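You operate a simulated robot arm through the tools that you are given. There is no shell and no other tool.

The job below is to be done with a simulated robot arm. You get a single attempt, and the scene is never put back.

Task
Port P6 shows REVERSED: swap the two clips on the pouch, clear the alarm and start it.

The check looks at the end state, three seconds after you hand in, the way a careful person would. Anything else that was tipped, shoved, dropped, spilled or broken makes it a failure.

Robot
A 7-joint arm with a fingered hand, fixed in place. Base frame: the origin is on the floor under the middle of its stand, x ahead of it, y to its left, z up. Lengths are in mm, angles in degrees, forces in N, time in s.
With the tool pointing down near the work surface it reaches from about 360 to 840 mm from the base axis. Its first joint turns from -115.0 to 115.0 degrees. Payload 5 kg.
The tool frame sits at the grasp point between the pads (the TCP): z along the fingers, y along the line on which they close. The tips reach 32 mm beyond it. The gripper opens to 160 mm; its body begins 89 mm behind the TCP. The gripper is a hand of 4 fingers: y runs from the thumb to the fingers, the wrist lies at [0, 0, -267] in the tool frame, and closing takes about 1.5 s.
Orientation is that of the tool frame in the base frame, as a unit quaternion [x, y, z, w]. With the fingers straight down and closing along the base's y, the tool's x points along the base's -x, its y along +y and its z along -z.

Tools
- The arm moves only by the tool move_arm. Its argument "plan" is a list of rows, each an object of numbers (a shift or turn left out is 0, a gripper value left out holds the last): "dx", "dy", "dz": the shift along the base's x, y, z in mm; "ax", "ay", "az": the turn, a rotation vector about the base's x, y, z in degrees; "jaw": the opening in per cent of the stroke, from 0 (shut) to 100 (fully open). In form: [{"dx": .., "dy": .., "dz": .., "ax": .., "ay": .., "az": .., "jaw": ..}, ...]. A call has 1 to 20 rows; each row is the pose to reach, as a shift and turn from the pose commanded when the call began. A row lasts 0.2 s, in which the tool goes at most 50 mm and 8.6 degrees; a call with a longer step from one row to the next is refused whole, and so is a gripper value outside its range. A pose out of reach is approached as far as the arm can. The call stops where the force on the tool passes 40 N (or 10 N more than at its start, if that is more) or the arm is blocked; 0.2 s more then pass. Each finger travels about 108 mm/s and halts on what it meets, pressing with about 27 N; the grip force reading is that of the motor and also rises with nothing between the fingers. The clock runs only during rows and for 0.2 s after the last one: add rows that repeat a pose to give the fingers time. The reply holds the time, the measured pose of the TCP, the force on the tool along the base axes, the opening and the grip force, in the units named above and with some noise, with the torque about the TCP (base axes, N m) and any sound that the robot's microphone picked up.
- Cameras (640 x 400 px; columns grow to the right, rows downward): "scene" is fixed at [219, -498.7, 1503.6]; the picture's right is [0.83, -0.56, 0.00], its down [-0.39, -0.57, -0.72] and it looks along [0.41, 0.59, -0.69] (base axes); focal length 272 px, centre (320, 200). "wrist" rides on the gripper at [80, -4, -114] in the tool frame; the picture's right is [0.05, 1.00, 0.00], its down [-0.82, 0.04, -0.58] and it looks along [-0.58, 0.03, 0.82] (tool axes); focal length 265 px, centre (320, 200). There is no depth. A picture from a camera that has moved, and an enlarged one, comes with that camera's place and axes in the base frame and with its lens.
- get_image(camera): a new picture of that camera. No time passes.
- raise_lower(by): slides the trunk up (or, below 0, down) by that many mm; the arm rides with it, the base frame stays. It gives what a move gives, with no picture.
- set_grasp(shape): the hand has 4 fingers and takes this shape, open, in about a second: jaw (thumb against the fingers, like two jaws); tri (thumb and two fingers); tip (a fingertip pinch); poke (one finger out to press); point (the index stretched); flat (the hand flat); cup (the hand cupped); fist (a fist). The gripper value then closes the fingers along that shape, each until it touches; the sizes above hold for jaw. It gives what a move gives, with no picture.
- close_up(camera, box): a new picture of the part [left, top, right, bottom] of that camera's present view, enlarged. No time passes.
- finish_job(): hands the job in; it is judged then, once.

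Places have to be worked out from the pictures, the camera data and where the tool is seen. Open the gripper and draw the arm clear of the work before you hand the job in, unless the task says otherwise.

The tools are called after ">>>" as a command line: name --argument value ..., lists and objects as JSON in quotes. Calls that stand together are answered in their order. move_arm: Moves the arm, as the interface text tells. Its arguments: {"type":"object","properties":{"plan":{"type":"array","items":{"type":"object","properties":{"dx":{"type":"number"},"dy":{"type":"number"},"dz":{"type":"number"},"ax":{"type":"number"},"ay":{"type":"number"},"az":{"type":"number"},"jaw":{"type":"number"}}}}},"required":["plan"]} The other tools are called the same way: raise_lower (by) moves the trunk up or down; set_grasp (shape) gives the hand a shape; get_image (camera) takes a picture; close_up (camera, box) takes an enlarged picture of a part of a camera's view; finish_job () hands the job in.

At the start:

```text
time: 0.0
position: [371.5, 67.6, 1262.7]
tcp_rot: [0.0, 1.0, 0.0, 0.0]
wrist_force: [0.0, -0.2, 0.3]
moment: [-0.02, 0.01, 0.01]
opening: 159.9
finger_force: 0.0
shape: jaw
trunk travel left (down, up): [-750.0, 240.0]
```

scene: 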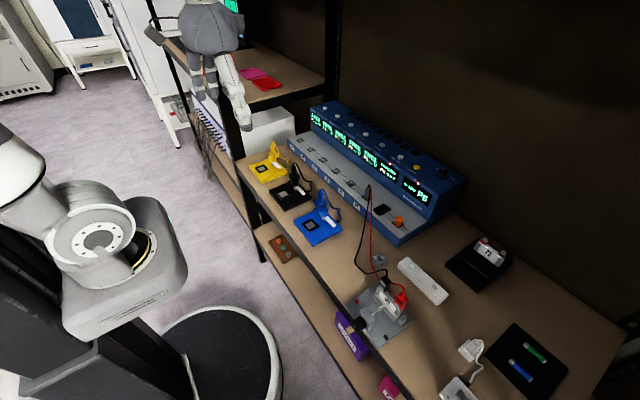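
wrist: 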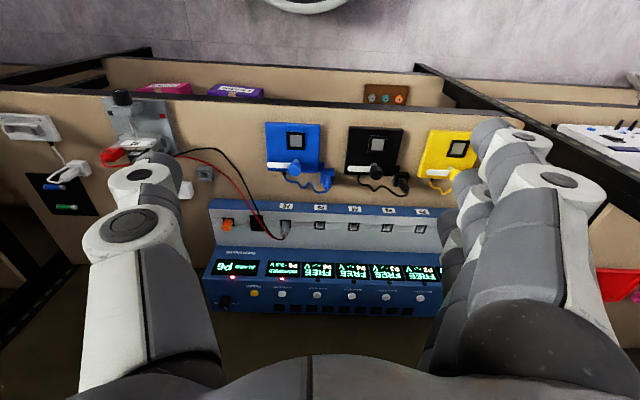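

I'll begin by looking closely at the work area with both cameras before moving anything.

>>> close_up --camera "scene" --box '[280, 90, 480, 215]'

>>> close_up --camera "scene" --box '[330, 240, 460, 340]'

>>> close_up --camera "wrist" --box '[190, 190, 450, 330]'

>>> close_up --camera "wrist" --box '[0, 70, 260, 230]'

```text
3.20 times, centred on (380, 152) of scene
camera zoom: at [219.0, -498.7, 1503.6], right [0.83, -0.56, 0.0], down [-0.39, -0.57, -0.72], along [0.41, 0.59, -0.69], focal length 872 px, centre (128, 352)
```

zoom: 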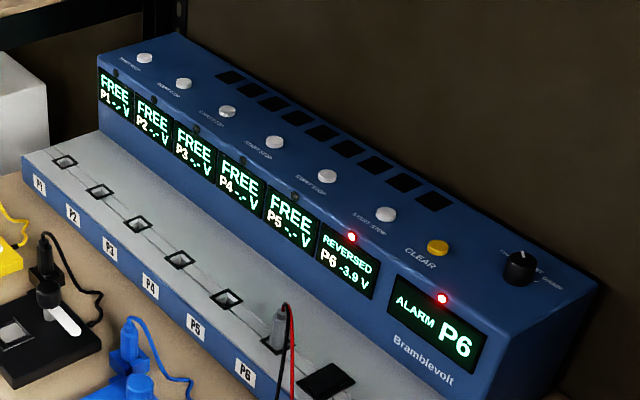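

```text
4.00 times, centred on (395, 290) of scene
camera zoom: at [219.0, -498.7, 1503.6], right [0.83, -0.56, 0.0], down [-0.39, -0.57, -0.72], along [0.41, 0.59, -0.69], focal length 1090 px, centre (20, -160)
```

zoom: 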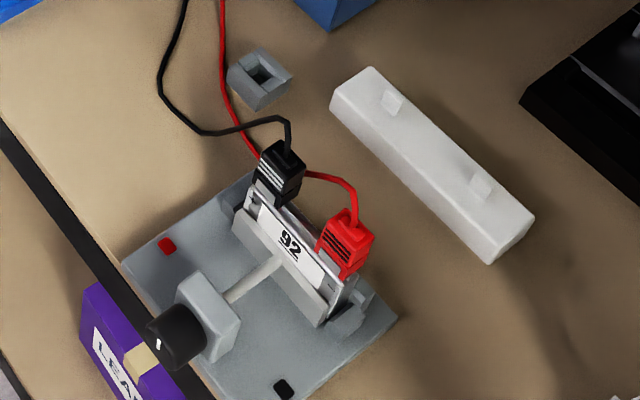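

```text
2.46 times, centred on (320, 260) of wrist
camera zoom: at [292.2, 63.4, 1378.3], right [-0.05, 1.0, 0.0], down [0.82, 0.04, 0.58], along [0.58, 0.03, -0.82], focal length 653 px, centre (320, 52)
```

zoom: 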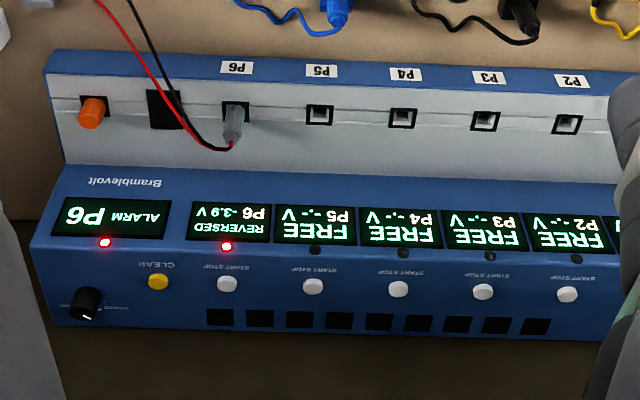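

```text
2.46 times, centred on (130, 150) of wrist
camera zoom: at [292.2, 63.4, 1378.3], right [-0.05, 1.0, 0.0], down [0.82, 0.04, 0.58], along [0.58, 0.03, -0.82], focal length 653 px, centre (788, 323)
```

zoom: 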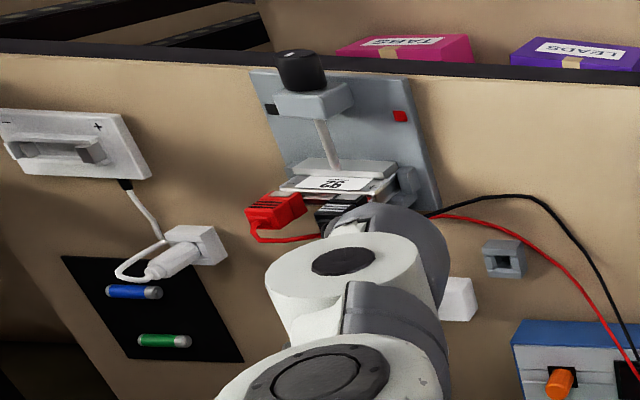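

The P6 panel reads REVERSED (−3.9 V) and ALARM P6; the pouch stands in a clamp near (555, −330, 870) with a black and a red clip on its two tabs, and CLEAR is near (903, −78, 951). I'll move the wrist camera over the fixture, staying high, to see the clips and tabs better.

>>> move_arm --plan '[{"dx": 5, "dy": -45}, {"dx": 10, "dy": -90}, {"dx": 15, "dy": -135}, {"dx": 20, "dy": -180}, {"dx": 25, "dy": -225, "dz": -10}, {"dx": 30, "dy": -270, "dz": -30}, {"dx": 35, "dy": -315, "dz": -50}, {"dx": 40, "dy": -350, "dz": -70}, {"dx": 40, "dy": -390, "dz": -90}, {"dx": 40, "dy": -390, "dz": -90}]'

>>> get_image --camera "wrist"

>>> get_image --camera "scene"

```text
time: 2.2
position: [410.3, -321.6, 1172.4]
tcp_rot: [-0.001, 1.0, -0.001, 0.0]
wrist_force: [1.3, 0.0, -0.9]
moment: [-0.02, -0.01, -0.01]
opening: 159.8
finger_force: 0.1
shape: jaw
trunk travel left (down, up): [-750.0, 240.0]
```

```text
taken
camera wrist: at [331.6, -325.6, 1287.3], right [-0.05, 1.0, 0.0], down [0.81, 0.04, 0.58], along [0.58, 0.03, -0.82], focal length 265 px, centre (320, 200)
```

wrist: 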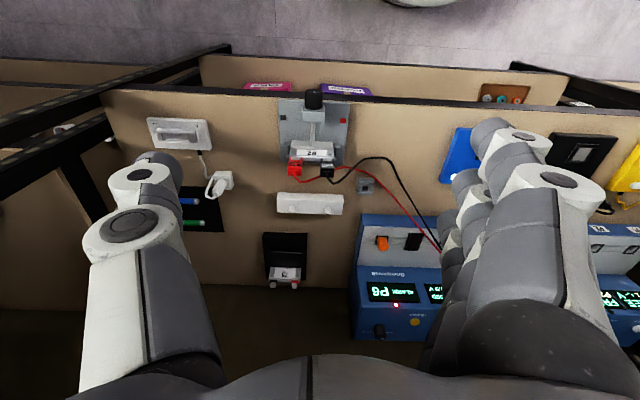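

```text
taken
```

scene: 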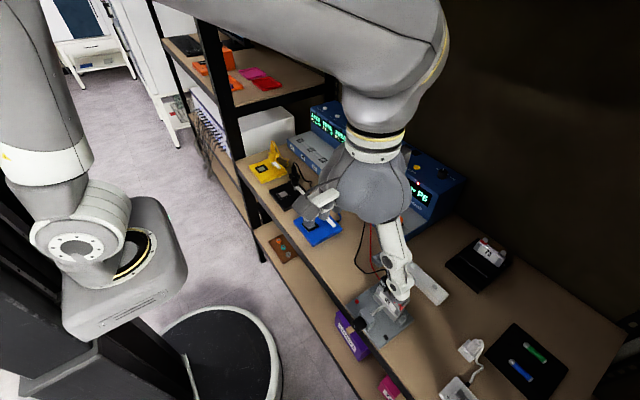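

Good unobstructed view between the fingers. I'll enlarge the fixture, the parking bar and their surroundings.

>>> close_up --camera "wrist" --box '[260, 80, 388, 160]'

>>> close_up --camera "wrist" --box '[264, 145, 360, 220]'

>>> close_up --camera "wrist" --box '[250, 220, 450, 345]'

>>> close_up --camera "wrist" --box '[130, 100, 258, 240]'

```text
5.00 times, centred on (324, 120) of wrist
camera zoom: at [331.6, -325.6, 1287.3], right [-0.05, 1.0, 0.0], down [0.81, 0.04, 0.58], along [0.58, 0.03, -0.82], focal length 1327 px, centre (300, 600)
```

zoom: 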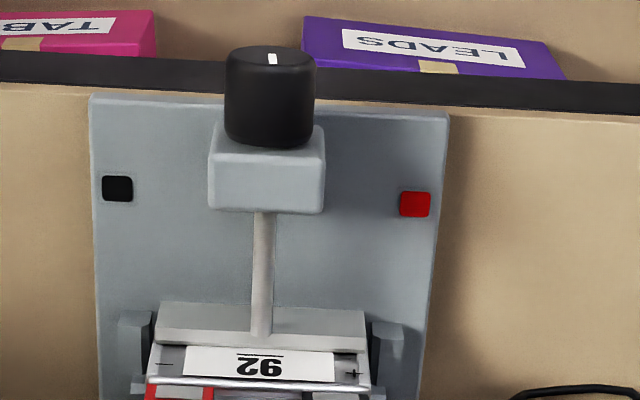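

```text
5.33 times, centred on (312, 182) of wrist
camera zoom: at [331.6, -325.6, 1287.3], right [-0.05, 1.0, 0.0], down [0.81, 0.04, 0.58], along [0.58, 0.03, -0.82], focal length 1416 px, centre (363, 293)
```

zoom: 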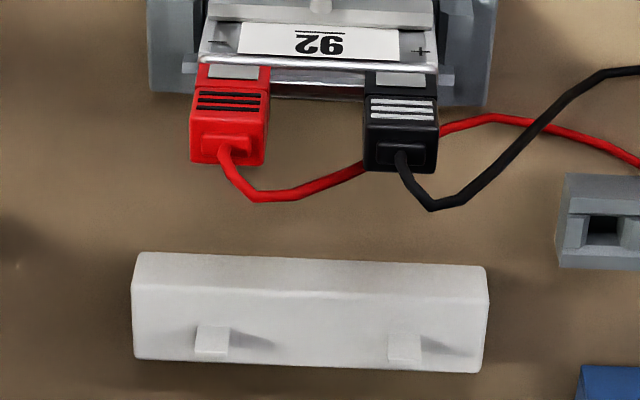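

```text
3.20 times, centred on (350, 282) of wrist
camera zoom: at [331.6, -325.6, 1287.3], right [-0.05, 1.0, 0.0], down [0.81, 0.04, 0.58], along [0.58, 0.03, -0.82], focal length 849 px, centre (224, -64)
```

zoom: 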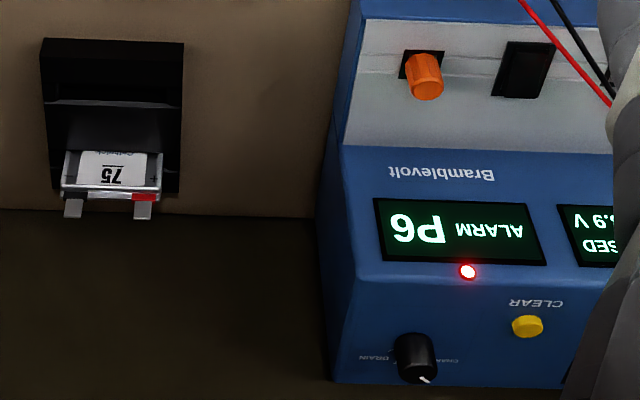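

```text
2.86 times, centred on (194, 170) of wrist
camera zoom: at [331.6, -325.6, 1287.3], right [-0.05, 1.0, 0.0], down [0.81, 0.04, 0.58], along [0.58, 0.03, -0.82], focal length 758 px, centre (680, 286)
```

zoom: 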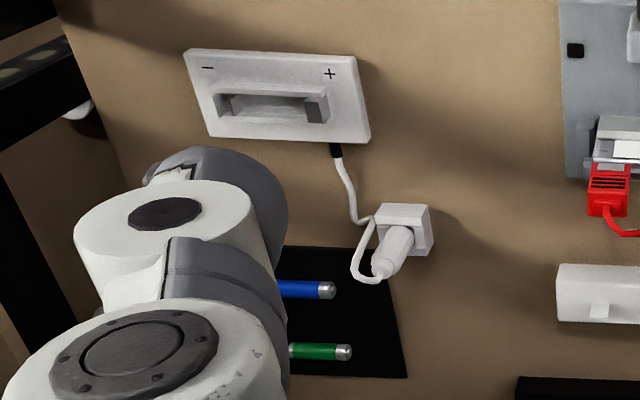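

The pouch stands upright in the screw clamp, label facing the robot; "−" tab is at y≈−357 (red clip on it) and "+" at y≈−302 (black clip), with ribs on the clips' ∓x faces near z≈880. The white bar with two nubs near (686, −370/−290, 820) looks like a clip parking rail. I'll test the narrower pinch shapes here in free air to see which fits the 55 mm clip spacing.

>>> set_grasp --shape "tip"

>>> get_image --camera "wrist"

>>> close_up --camera "scene" --box '[280, 120, 460, 320]'

```text
time: 3.1
position: [410.1, -323.1, 1172.7]
tcp_rot: [0.0, 1.0, 0.0, 0.0]
wrist_force: [-0.1, -0.1, 0.0]
moment: [0.01, 0.01, 0.02]
opening: 160.1
finger_force: 0.1
shape: tip
trunk travel left (down, up): [-750.0, 240.0]
```

```text
taken
camera wrist: at [331.8, -325.8, 1287.2], right [-0.05, 1.0, 0.0], down [0.82, 0.04, 0.58], along [0.58, 0.03, -0.82], focal length 265 px, centre (320, 200)
```

wrist: 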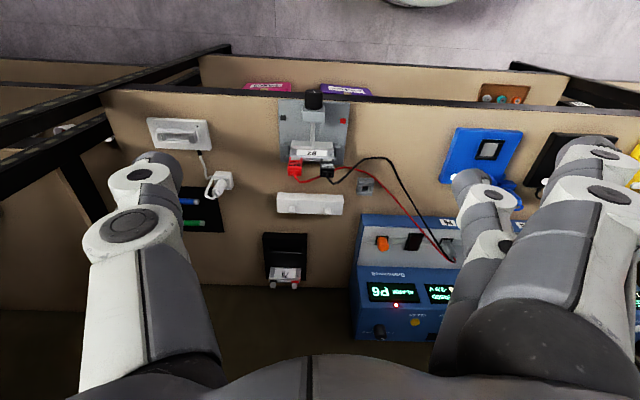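

```text
2.00 times, centred on (370, 220) of scene
camera zoom: at [219.0, -498.7, 1503.6], right [0.83, -0.56, 0.0], down [-0.39, -0.57, -0.72], along [0.41, 0.59, -0.69], focal length 545 px, centre (220, 160)
```

zoom: 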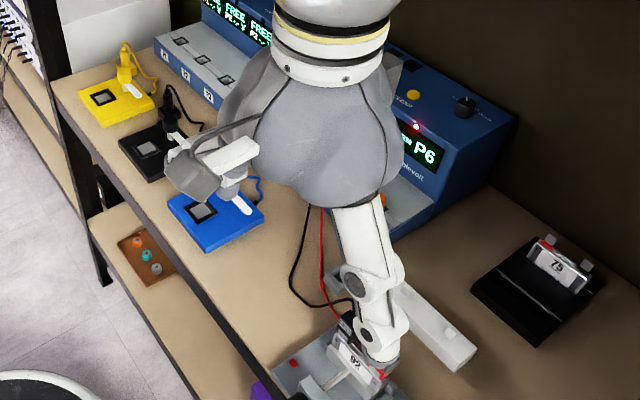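

I'll close the tip pinch in free air to see where the fingertips meet relative to the TCP.

>>> move_arm --plan '[{"jaw": 20}, {"jaw": 20}, {"jaw": 20}, {"jaw": 20}, {"jaw": 20}, {"jaw": 20}, {"jaw": 20}]'

>>> get_image --camera "wrist"

>>> close_up --camera "scene" --box '[280, 120, 460, 320]'

```text
time: 4.7
position: [411.2, -322.2, 1173.5]
tcp_rot: [0.0, 1.0, 0.001, 0.0]
wrist_force: [-0.2, 0.4, -0.3]
moment: [0.0, -0.03, -0.02]
opening: 32.7
finger_force: 0.1
shape: tip
trunk travel left (down, up): [-750.0, 240.0]
```

```text
taken
camera wrist: at [331.8, -325.7, 1287.3], right [-0.05, 1.0, 0.0], down [0.82, 0.04, 0.58], along [0.58, 0.03, -0.82], focal length 265 px, centre (320, 200)
```

wrist: 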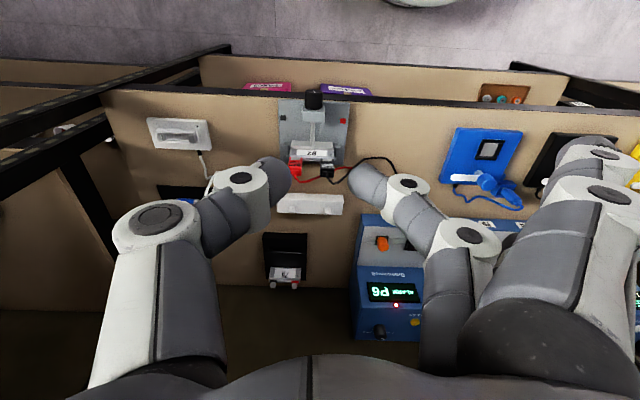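

```text
2.00 times, centred on (370, 220) of scene
camera zoom: at [219.0, -498.7, 1503.6], right [0.83, -0.56, 0.0], down [-0.39, -0.57, -0.72], along [0.41, 0.59, -0.69], focal length 545 px, centre (220, 160)
```

zoom: 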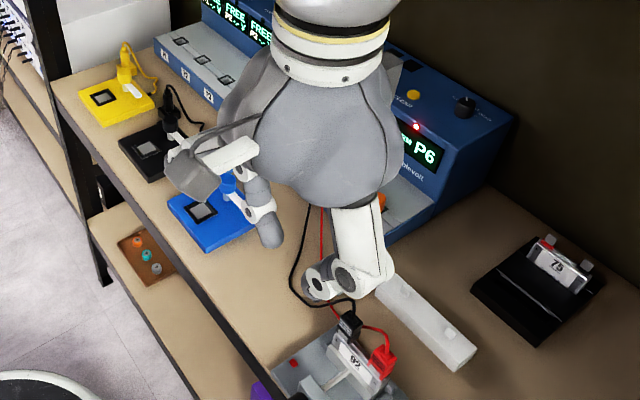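

Tip pinch closes thumb and index symmetrically about the TCP, each about 25 mm wide, which suits the clips. I'll turn the hand by −90° about vertical (closing along base x, camera on the +y side) and view the fixture from its +y side.

>>> move_arm --plan '[{"dx": 12, "dy": 14, "dz": -10, "az": -8}, {"dx": 24, "dy": 28, "dz": -20, "az": -16}, {"dx": 36, "dy": 42, "dz": -30, "az": -24}, {"dx": 48, "dy": 56, "dz": -45, "az": -32}, {"dx": 60, "dy": 70, "dz": -60, "az": -40}, {"dx": 72, "dy": 84, "dz": -75, "az": -48}, {"dx": 84, "dy": 98, "dz": -90, "az": -56}, {"dx": 96, "dy": 112, "dz": -105, "az": -64}, {"dx": 108, "dy": 126, "dz": -120, "az": -72}, {"dx": 120, "dy": 140, "dz": -135, "az": -80}, {"dx": 130, "dy": 155, "dz": -150, "az": -86}, {"dx": 138, "dy": 170, "dz": -170, "az": -90}, {"dx": 138, "dy": 170, "dz": -170, "az": -90}]'

>>> get_image --camera "wrist"

>>> get_image --camera "scene"

```text
time: 7.5
position: [549.1, -154.0, 1003.2]
tcp_rot: [0.708, 0.707, 0.0, 0.0]
wrist_force: [0.1, -0.4, -0.8]
moment: [0.01, 0.01, 0.01]
opening: 32.7
finger_force: 0.2
shape: tip
trunk travel left (down, up): [-750.0, 240.0]
```

```text
taken
camera wrist: at [546.3, -72.6, 1118.0], right [1.0, 0.05, 0.0], down [0.04, -0.82, 0.58], along [0.03, -0.58, -0.82], focal length 265 px, centre (320, 200)
```

wrist: 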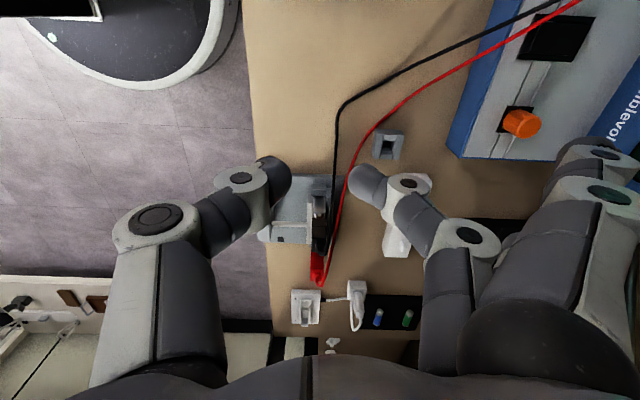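

```text
taken
```

scene: 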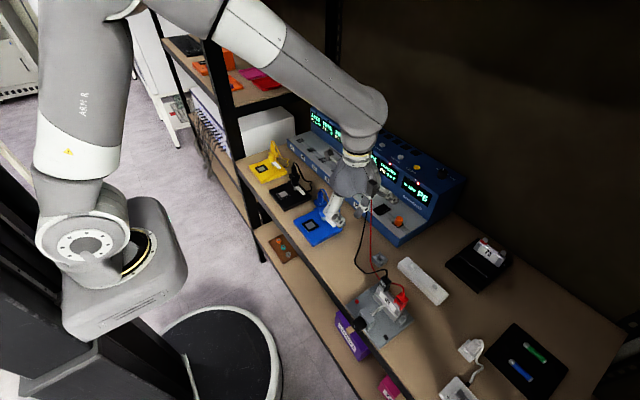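

The hand is now turned with thumb on −x and index on +x. I'll enlarge the fixture from this side.

>>> close_up --camera "wrist" --box '[250, 165, 378, 295]'

>>> close_up --camera "wrist" --box '[300, 0, 640, 170]'

```text
3.08 times, centred on (314, 230) of wrist
camera zoom: at [546.3, -72.6, 1118.0], right [1.0, 0.05, 0.0], down [0.04, -0.82, 0.58], along [0.03, -0.58, -0.82], focal length 817 px, centre (338, 108)
```

zoom: 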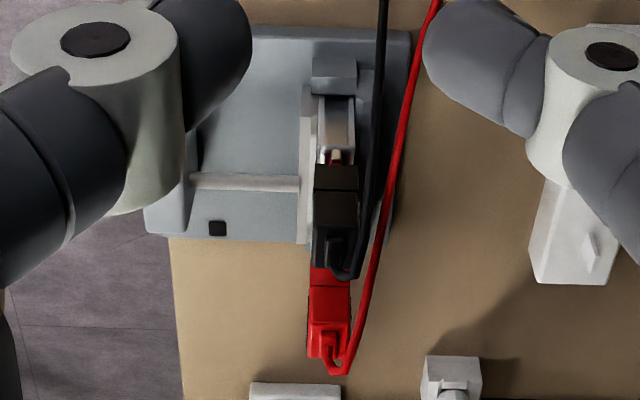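

```text
1.88 times, centred on (470, 85) of wrist
camera zoom: at [546.3, -72.6, 1118.0], right [1.0, 0.05, 0.0], down [0.04, -0.82, 0.58], along [0.03, -0.58, -0.82], focal length 500 px, centre (38, 416)
```

zoom: 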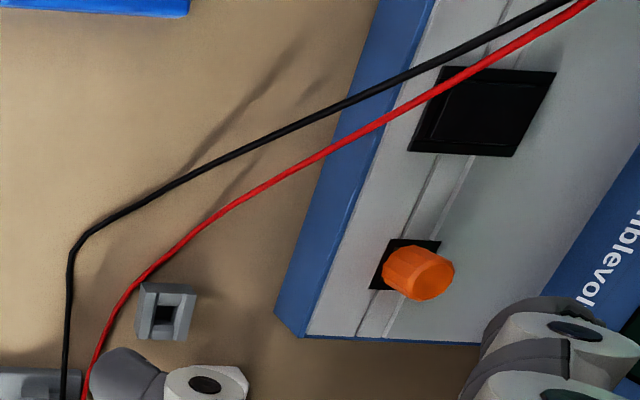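

From this side I judge the clips span about x 549–566, z 851–885, with wires sagging off the +x side. Let me check how far the unused fingers stick out in this shape from the scene camera.

>>> close_up --camera "scene" --box '[310, 130, 430, 250]'

>>> close_up --camera "wrist" --box '[340, 120, 640, 400]'

```text
3.33 times, centred on (370, 190) of scene
camera zoom: at [219.0, -498.7, 1503.6], right [0.83, -0.56, 0.0], down [-0.39, -0.57, -0.72], along [0.41, 0.59, -0.69], focal length 908 px, centre (153, 233)
```

zoom: 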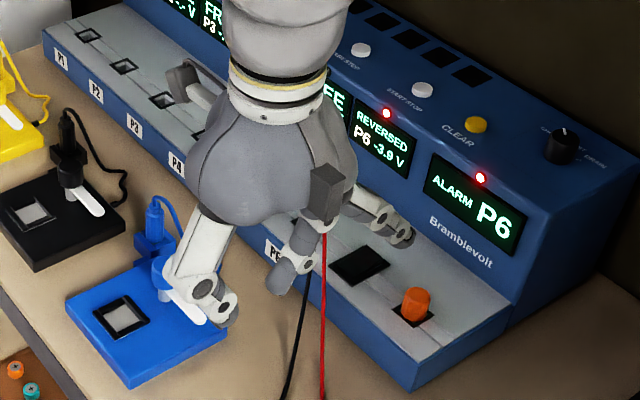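

```text
1.43 times, centred on (490, 260) of wrist
camera zoom: at [546.3, -72.6, 1118.0], right [1.0, 0.05, 0.0], down [0.04, -0.82, 0.58], along [0.03, -0.58, -0.82], focal length 379 px, centre (77, 114)
```

zoom: 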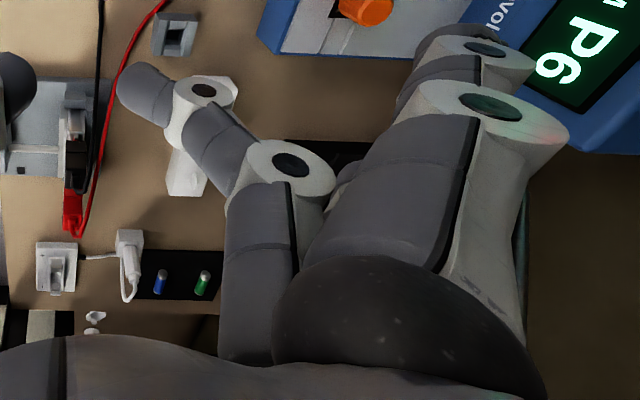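

The unused fingers in "tip" seem to splay far out to +x (~170 mm), which could hit the table at the parking rail. I'll check how "tri" and "jaw" look when partly closed, still in free air.

>>> set_grasp --shape "tri"

>>> move_arm --plan '[{"jaw": 20}, {"jaw": 20}, {"jaw": 20}, {"jaw": 20}, {"jaw": 20}, {"jaw": 20}, {"jaw": 20}]'

>>> get_image --camera "wrist"

>>> close_up --camera "scene" --box '[310, 130, 430, 250]'

>>> set_grasp --shape "jaw"

>>> move_arm --plan '[{"jaw": 20}, {"jaw": 20}, {"jaw": 20}, {"jaw": 20}, {"jaw": 20}, {"jaw": 20}, {"jaw": 20}]'

>>> get_image --camera "wrist"

>>> close_up --camera "scene" --box '[310, 130, 430, 250]'

```text
time: 8.4
position: [548.7, -154.0, 1003.5]
tcp_rot: [0.707, 0.707, 0.0, 0.0]
wrist_force: [0.5, 0.5, -0.2]
moment: [0.0, 0.0, -0.02]
opening: 159.9
finger_force: 0.0
shape: tri
trunk travel left (down, up): [-750.0, 240.0]
```

```text
time: 10.0
position: [549.1, -152.3, 1003.5]
tcp_rot: [0.707, 0.707, 0.0, 0.0]
wrist_force: [0.9, -0.6, -0.4]
moment: [0.03, 0.02, 0.0]
opening: 32.4
finger_force: 0.1
shape: tri
trunk travel left (down, up): [-750.0, 240.0]
```

```text
taken
camera wrist: at [546.2, -72.6, 1118.1], right [1.0, 0.05, 0.0], down [0.04, -0.82, 0.58], along [0.03, -0.58, -0.82], focal length 265 px, centre (320, 200)
```

wrist: 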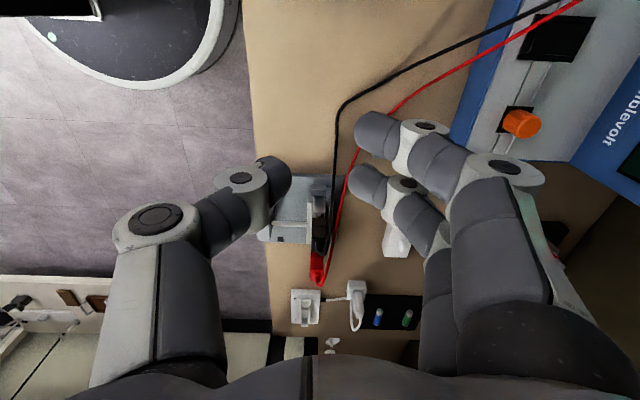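

```text
3.33 times, centred on (370, 190) of scene
camera zoom: at [219.0, -498.7, 1503.6], right [0.83, -0.56, 0.0], down [-0.39, -0.57, -0.72], along [0.41, 0.59, -0.69], focal length 908 px, centre (153, 233)
```

zoom: 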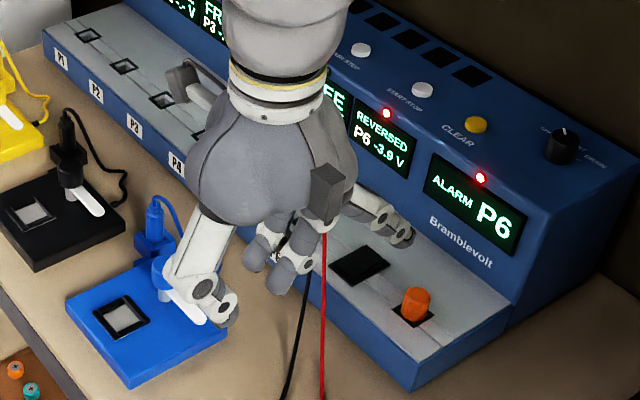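

```text
time: 10.9
position: [549.1, -152.7, 1003.8]
tcp_rot: [0.707, 0.707, 0.0, 0.001]
wrist_force: [0.0, -0.2, -0.8]
moment: [0.02, -0.02, 0.05]
opening: 160.0
finger_force: 0.1
shape: jaw
trunk travel left (down, up): [-750.0, 240.0]
```

```text
time: 12.5
position: [549.1, -152.6, 1003.8]
tcp_rot: [0.707, 0.707, 0.0, 0.001]
wrist_force: [-0.1, 0.7, 0.1]
moment: [-0.02, -0.03, -0.03]
opening: 32.7
finger_force: 0.0
shape: jaw
trunk travel left (down, up): [-750.0, 240.0]
```

```text
taken
camera wrist: at [546.2, -72.6, 1118.1], right [1.0, 0.05, 0.0], down [0.04, -0.82, 0.58], along [0.03, -0.58, -0.82], focal length 265 px, centre (320, 200)
```

wrist: 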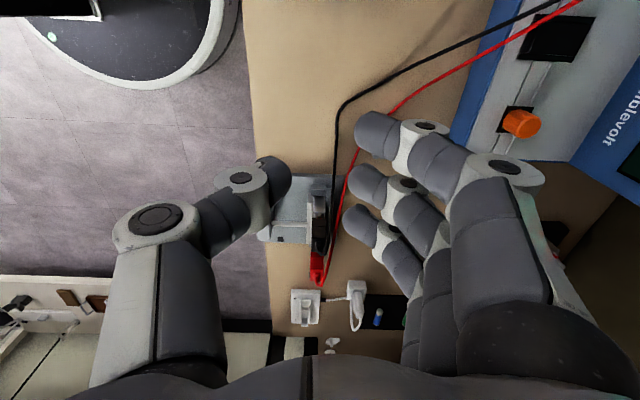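

```text
3.33 times, centred on (370, 190) of scene
camera zoom: at [219.0, -498.7, 1503.6], right [0.83, -0.56, 0.0], down [-0.39, -0.57, -0.72], along [0.41, 0.59, -0.69], focal length 908 px, centre (153, 233)
```

zoom: 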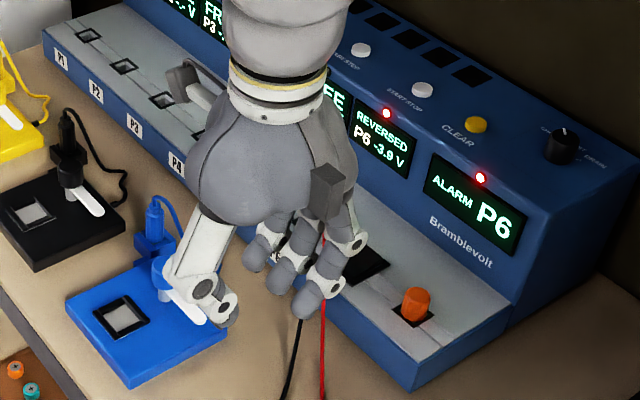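

"Tip" uses thumb + centre finger, the other two standing off about 115 mm to +x at TCP height – acceptable everywhere I need to go. I'll go back to "tip" and move above the black clip (≈557, −302), staying at z 960 to check alignment.

>>> set_grasp --shape "tip"

>>> move_arm --plan '[{"dx": 2, "dy": -40, "dz": 0, "jaw": 40}, {"dx": 4, "dy": -80, "dz": 0}, {"dx": 6, "dy": -120, "dz": 0}, {"dx": 8, "dy": -149, "dz": -15}, {"dx": 8, "dy": -149, "dz": -43}, {"dx": 8, "dy": -149, "dz": -43}]'

>>> get_image --camera "wrist"

>>> close_up --camera "scene" --box '[330, 220, 450, 340]'

```text
time: 13.4
position: [548.4, -154.2, 1003.5]
tcp_rot: [0.707, 0.707, 0.0, 0.0]
wrist_force: [-0.4, -0.1, -0.2]
moment: [0.0, 0.0, -0.02]
opening: 160.1
finger_force: 0.0
shape: tip
trunk travel left (down, up): [-750.0, 240.0]
```

```text
time: 14.8
position: [556.4, -301.8, 960.1]
tcp_rot: [0.707, 0.707, -0.001, 0.001]
wrist_force: [0.4, -0.9, 0.2]
moment: [0.0, -0.03, 0.01]
opening: 64.5
finger_force: 0.0
shape: tip
trunk travel left (down, up): [-750.0, 240.0]
```

```text
taken
camera wrist: at [554.7, -221.0, 1075.1], right [1.0, 0.05, 0.0], down [0.04, -0.82, 0.58], along [0.03, -0.58, -0.82], focal length 265 px, centre (320, 200)
```

wrist: 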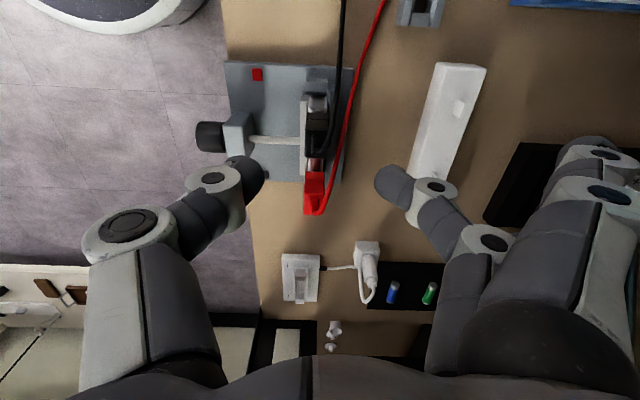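

```text
3.33 times, centred on (390, 280) of scene
camera zoom: at [219.0, -498.7, 1503.6], right [0.83, -0.56, 0.0], down [-0.39, -0.57, -0.72], along [0.41, 0.59, -0.69], focal length 908 px, centre (87, -67)
```

zoom: 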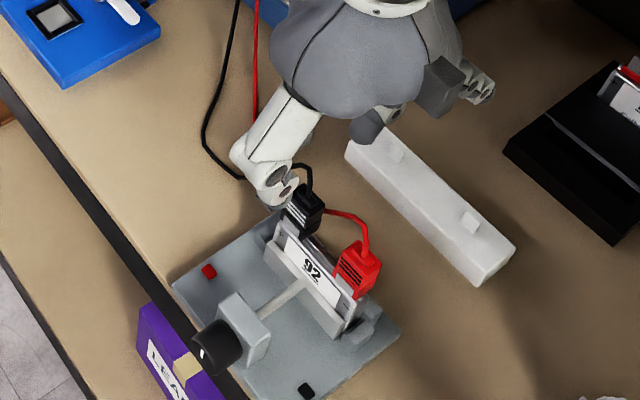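

Hand is above the black clip with thumb on −x and the finger on +x, clip between. I'll enlarge to refine the alignment in x and y.

>>> close_up --camera "wrist" --box '[230, 60, 390, 220]'

>>> close_up --camera "scene" --box '[365, 265, 415, 320]'

```text
2.50 times, centred on (310, 140) of wrist
camera zoom: at [554.7, -221.0, 1075.1], right [1.0, 0.05, 0.0], down [0.04, -0.82, 0.58], along [0.03, -0.58, -0.82], focal length 664 px, centre (345, 350)
```

zoom: 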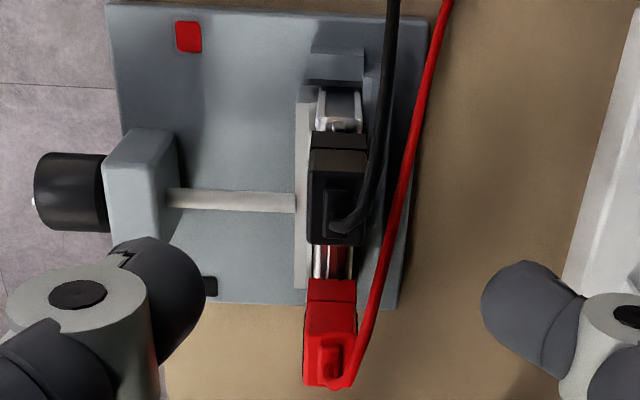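

```text
7.27 times, centred on (390, 292) of scene
camera zoom: at [219.0, -498.7, 1503.6], right [0.83, -0.56, 0.0], down [-0.39, -0.57, -0.72], along [0.41, 0.59, -0.69], focal length 1981 px, centre (-189, -473)
```

zoom: 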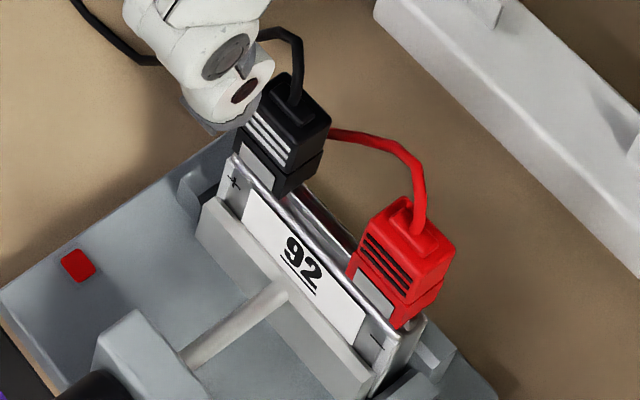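

I judge the black clip body at x 547.5–565, y −314…−290, ribbed part z 867–885, wire bending off toward +x/+y at about (566, −290, 897). I'll lower to TCP ≈(556, −304.5, 896) so the fingertips straddle the ribs, not closing yet.

>>> move_arm --plan '[{"dx": -2.2, "dy": -3, "dz": -20}, {"dx": -2.2, "dy": -3, "dz": -40}, {"dx": -2.2, "dy": -3, "dz": -55}, {"dx": -2.2, "dy": -3, "dz": -65}, {"dx": -2.2, "dy": -3, "dz": -65}]'

>>> get_image --camera "wrist"

>>> close_up --camera "wrist" --box '[240, 90, 400, 230]'

>>> close_up --camera "scene" --box '[355, 255, 425, 325]'

```text
time: 16.0
position: [556.0, -304.8, 896.4]
tcp_rot: [0.707, 0.707, 0.0, 0.0]
wrist_force: [0.6, 0.1, -0.7]
moment: [0.0, -0.01, 0.02]
opening: 64.6
finger_force: 0.1
shape: tip
trunk travel left (down, up): [-750.0, 240.0]
```

```text
taken
camera wrist: at [552.7, -224.3, 1009.8], right [1.0, 0.05, 0.0], down [0.04, -0.82, 0.58], along [0.03, -0.58, -0.82], focal length 265 px, centre (320, 200)
```

wrist: 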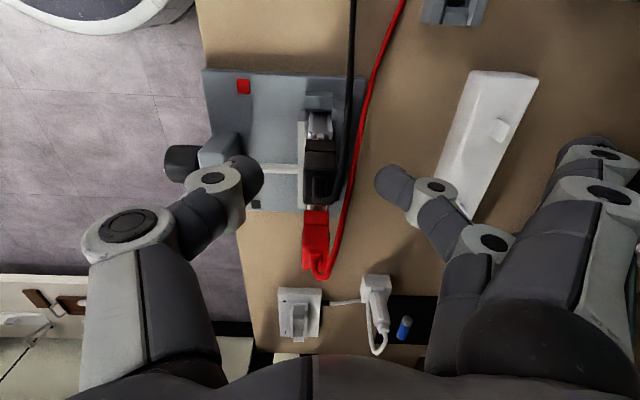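

```text
2.86 times, centred on (320, 160) of wrist
camera zoom: at [552.7, -224.3, 1009.8], right [1.0, 0.05, 0.0], down [0.04, -0.82, 0.58], along [0.03, -0.58, -0.82], focal length 758 px, centre (320, 314)
```

zoom: 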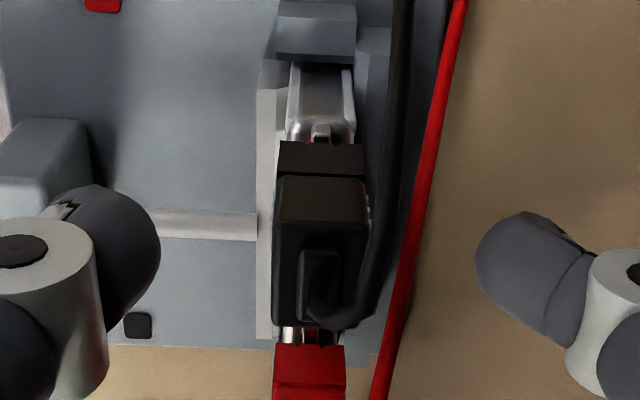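

```text
5.71 times, centred on (390, 290) of scene
camera zoom: at [219.0, -498.7, 1503.6], right [0.83, -0.56, 0.0], down [-0.39, -0.57, -0.72], along [0.41, 0.59, -0.69], focal length 1557 px, centre (-80, -314)
```

zoom: 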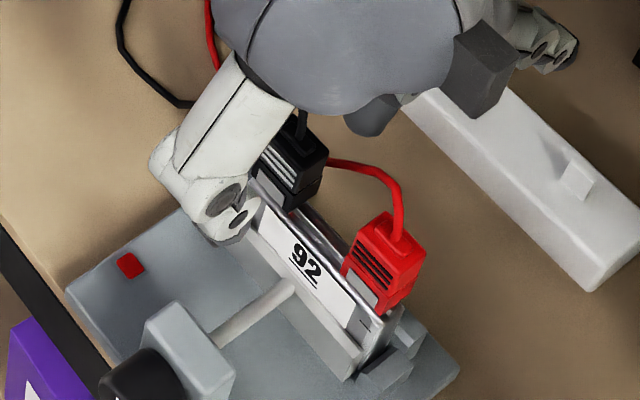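

Centred well: fingertips are level with z≈873 at the ribs, clip mid-way between them. Now I close the pinch on the black clip.

>>> move_arm --plan '[{"jaw": 15}, {"jaw": 0}, {"jaw": 0}, {"jaw": 0}, {"jaw": 0}, {"jaw": 0}]'

>>> close_up --camera "wrist" --box '[240, 90, 400, 230]'

>>> close_up --camera "scene" --box '[355, 255, 425, 325]'

```text
time: 17.4
position: [554.5, -304.8, 894.2]
tcp_rot: [0.707, 0.707, 0.001, 0.0]
wrist_force: [0.3, -0.6, 0.0]
moment: [-0.02, 0.0, -0.01]
opening: 12.5
finger_force: 26.9
shape: tip
trunk travel left (down, up): [-750.0, 240.0]
```

```text
2.86 times, centred on (320, 160) of wrist
camera zoom: at [552.8, -224.3, 1010.0], right [1.0, 0.05, 0.0], down [0.04, -0.82, 0.58], along [0.03, -0.58, -0.82], focal length 758 px, centre (320, 314)
```

zoom: 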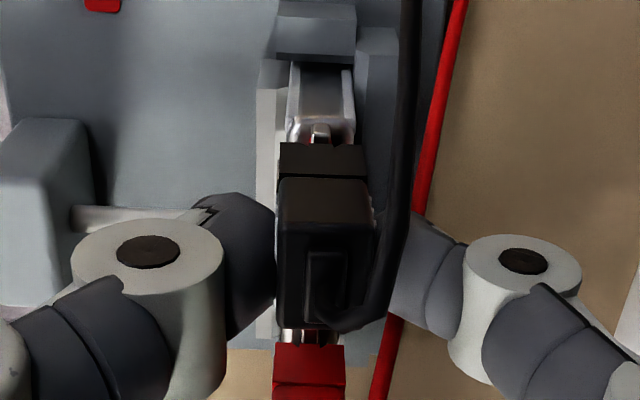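

```text
5.71 times, centred on (390, 290) of scene
camera zoom: at [219.0, -498.7, 1503.6], right [0.83, -0.56, 0.0], down [-0.39, -0.57, -0.72], along [0.41, 0.59, -0.69], focal length 1557 px, centre (-80, -314)
```

zoom: 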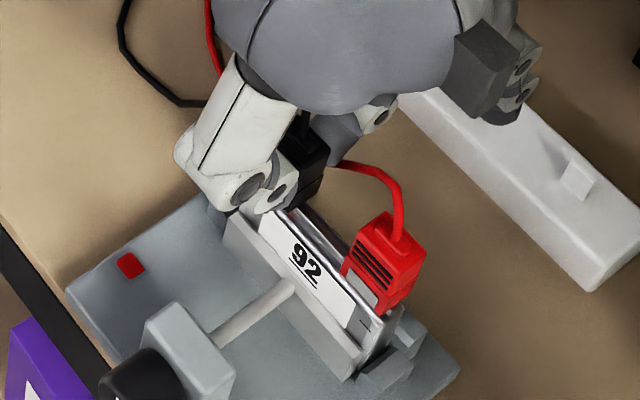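

Gripped at 12.5 mm with 27 N. I'll lift straight up in small steps and watch the force for the clip coming off the tab.

>>> move_arm --plan '[{"dz": 3, "jaw": 0}, {"dz": 6}, {"dz": 10}, {"dz": 15}, {"dz": 20}, {"dz": 28}, {"dz": 36}, {"dz": 45}, {"dz": 45}]'

>>> get_image --camera "wrist"

>>> close_up --camera "scene" --box '[355, 245, 425, 315]'

```text
time: 19.4
position: [554.4, -305.1, 941.1]
tcp_rot: [0.708, 0.707, 0.0, 0.0]
wrist_force: [0.0, -0.1, -0.6]
moment: [-0.02, 0.03, 0.02]
opening: 12.7
finger_force: 27.2
shape: tip
trunk travel left (down, up): [-750.0, 240.0]
```

```text
taken
camera wrist: at [552.0, -224.3, 1055.2], right [1.0, 0.05, 0.0], down [0.04, -0.82, 0.58], along [0.03, -0.58, -0.82], focal length 265 px, centre (320, 200)
```

wrist: 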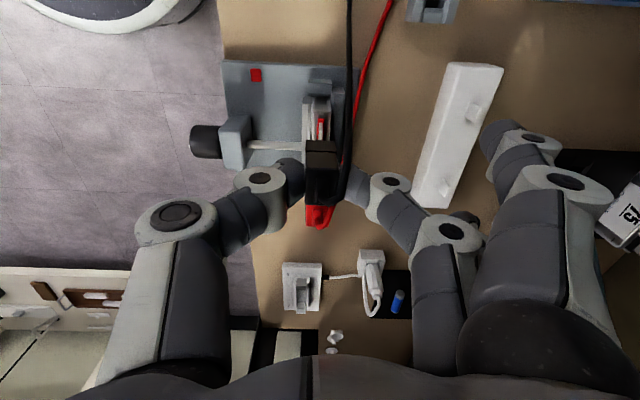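

```text
5.71 times, centred on (390, 280) of scene
camera zoom: at [219.0, -498.7, 1503.6], right [0.83, -0.56, 0.0], down [-0.39, -0.57, -0.72], along [0.41, 0.59, -0.69], focal length 1557 px, centre (-80, -257)
```

zoom: 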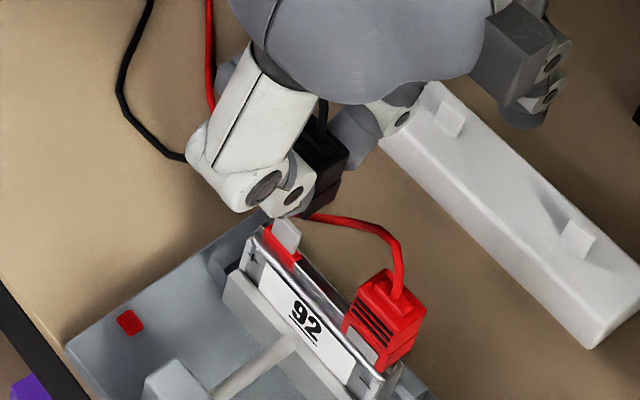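

The black clip is off and held; the bare "+" tab with its red seal shows. Now I'll look closely at the parking rail nubs and the tab to get their positions.

>>> close_up --camera "wrist" --box '[400, 50, 520, 220]'

>>> close_up --camera "scene" --box '[390, 245, 455, 310]'

>>> close_up --camera "wrist" --box '[280, 70, 370, 150]'

>>> close_up --camera "scene" --box '[370, 270, 410, 310]'

```text
2.35 times, centred on (460, 135) of wrist
camera zoom: at [552.0, -224.3, 1055.2], right [1.0, 0.05, 0.0], down [0.04, -0.82, 0.58], along [0.03, -0.58, -0.82], focal length 624 px, centre (-9, 353)
```

zoom: 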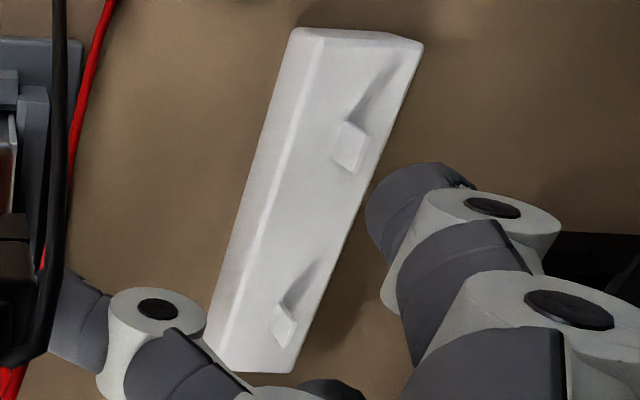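

```text
6.15 times, centred on (422, 278) of scene
camera zoom: at [219.0, -498.7, 1503.6], right [0.83, -0.56, 0.0], down [-0.39, -0.57, -0.72], along [0.41, 0.59, -0.69], focal length 1676 px, centre (-311, -277)
```

zoom: 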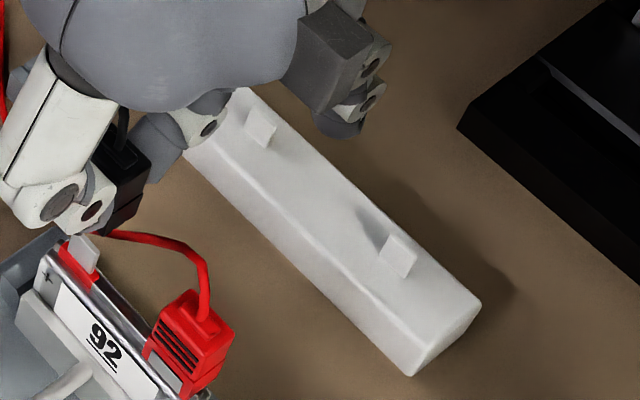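

```text
5.00 times, centred on (325, 110) of wrist
camera zoom: at [552.0, -224.3, 1055.2], right [1.0, 0.05, 0.0], down [0.04, -0.82, 0.58], along [0.03, -0.58, -0.82], focal length 1327 px, centre (295, 650)
```

zoom: 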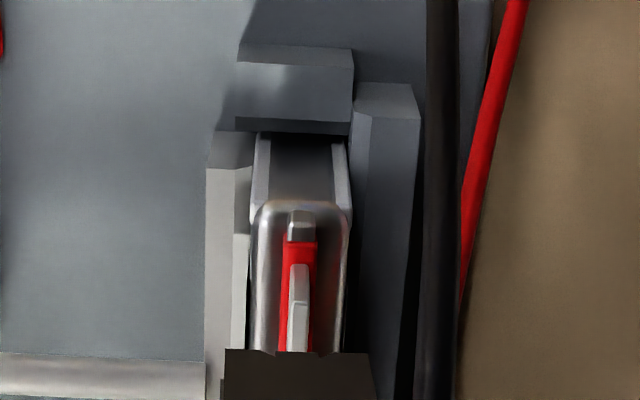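

```text
10.00 times, centred on (390, 290) of scene
camera zoom: at [219.0, -498.7, 1503.6], right [0.83, -0.56, 0.0], down [-0.39, -0.57, -0.72], along [0.41, 0.59, -0.69], focal length 2724 px, centre (-380, -700)
```

zoom: 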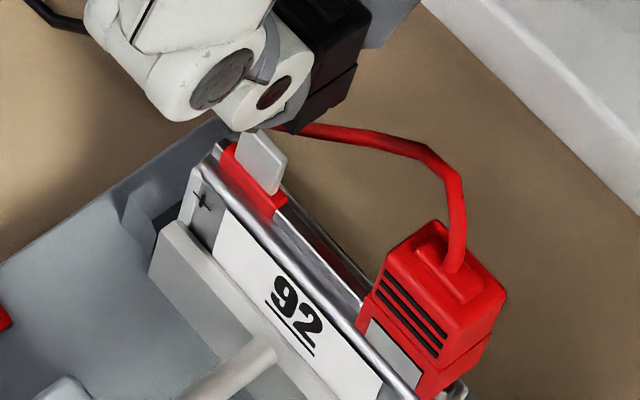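

I'll zoom further on the rail nubs to see their exact shape and height.

>>> close_up --camera "scene" --box '[408, 254, 426, 272]'

>>> close_up --camera "scene" --box '[425, 272, 455, 302]'

>>> close_up --camera "wrist" --box '[455, 90, 485, 130]'

>>> close_up --camera "wrist" --box '[435, 165, 475, 215]'

```text
16.00 times, centred on (417, 263) of scene
camera zoom: at [219.0, -498.7, 1503.6], right [0.83, -0.56, 0.0], down [-0.39, -0.57, -0.72], along [0.41, 0.59, -0.69], focal length 4359 px, centre (-1232, -808)
```

zoom: 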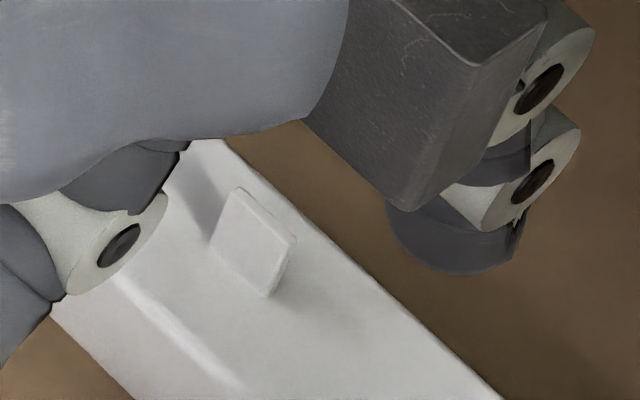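

```text
13.33 times, centred on (440, 287) of scene
camera zoom: at [219.0, -498.7, 1503.6], right [0.83, -0.56, 0.0], down [-0.39, -0.57, -0.72], along [0.41, 0.59, -0.69], focal length 3632 px, centre (-1280, -960)
```

zoom: 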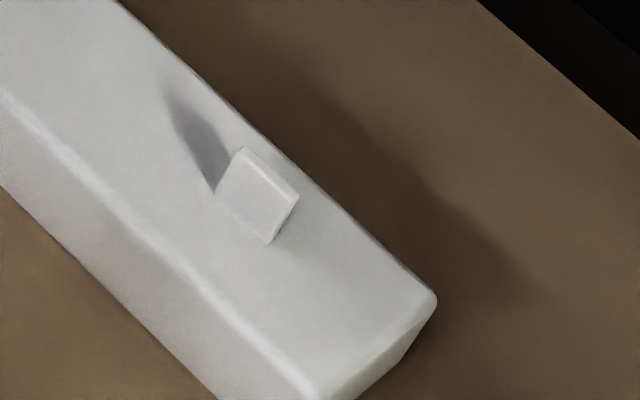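

```text
10.00 times, centred on (470, 110) of wrist
camera zoom: at [552.0, -224.3, 1055.2], right [1.0, 0.05, 0.0], down [0.04, -0.82, 0.58], along [0.03, -0.58, -0.82], focal length 2654 px, centre (-1180, 1100)
```

zoom: 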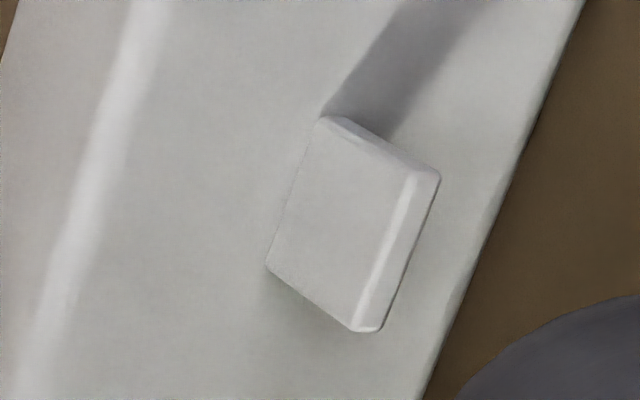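

```text
8.00 times, centred on (455, 190) of wrist
camera zoom: at [552.0, -224.3, 1055.2], right [1.0, 0.05, 0.0], down [0.04, -0.82, 0.58], along [0.03, -0.58, -0.82], focal length 2123 px, centre (-760, 280)
```

zoom: 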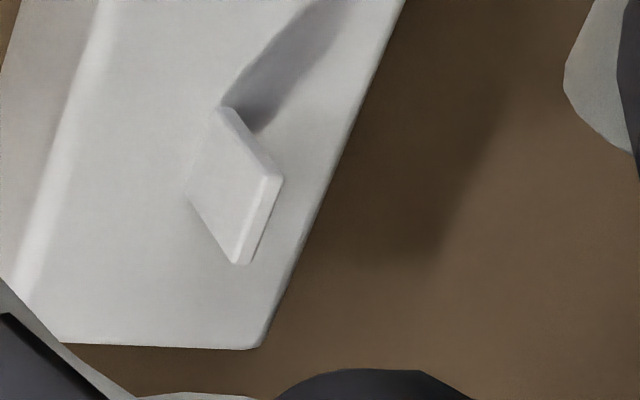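

The nub (13.6 mm wide, 17 mm tall, face at x≈689, y −282…−296, base z≈810) matches the pouch tab (top z≈865, +y edge −296). The offset tab→nub is ≈(134.5, 13.7, −38.4); I'll carry the clip over the nub keeping height first, then check.

>>> move_arm --plan '[{"dx": 10, "dy": 2, "dz": 5, "jaw": 0}, {"dx": 35, "dy": 4, "dz": 5}, {"dx": 65, "dy": 7, "dz": 5}, {"dx": 95, "dy": 10, "dz": 0}, {"dx": 120, "dy": 12, "dz": 0}, {"dx": 134.5, "dy": 13.7, "dz": 0}, {"dx": 134.5, "dy": 13.7, "dz": 0}]'

>>> get_image --camera "wrist"

>>> get_image --camera "scene"

```text
time: 21.0
position: [689.8, -291.5, 941.0]
tcp_rot: [0.707, 0.707, 0.0, 0.0]
wrist_force: [-0.7, 0.5, -0.7]
moment: [-0.02, 0.01, 0.04]
opening: 12.5
finger_force: 26.8
shape: tip
trunk travel left (down, up): [-750.0, 240.0]
```

```text
taken
camera wrist: at [686.7, -210.8, 1055.1], right [1.0, 0.05, 0.0], down [0.04, -0.82, 0.58], along [0.03, -0.58, -0.82], focal length 265 px, centre (320, 200)
```

wrist: 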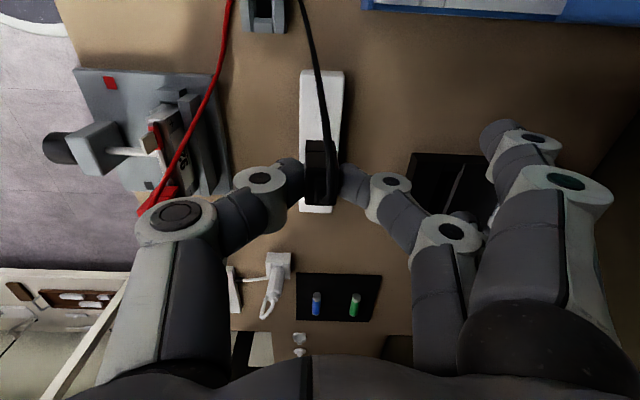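

```text
taken
```

scene: 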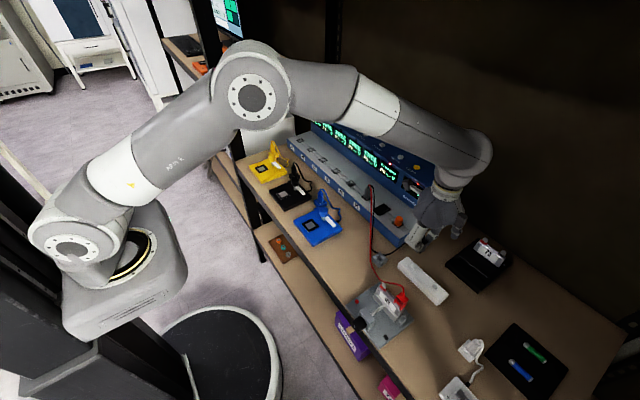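

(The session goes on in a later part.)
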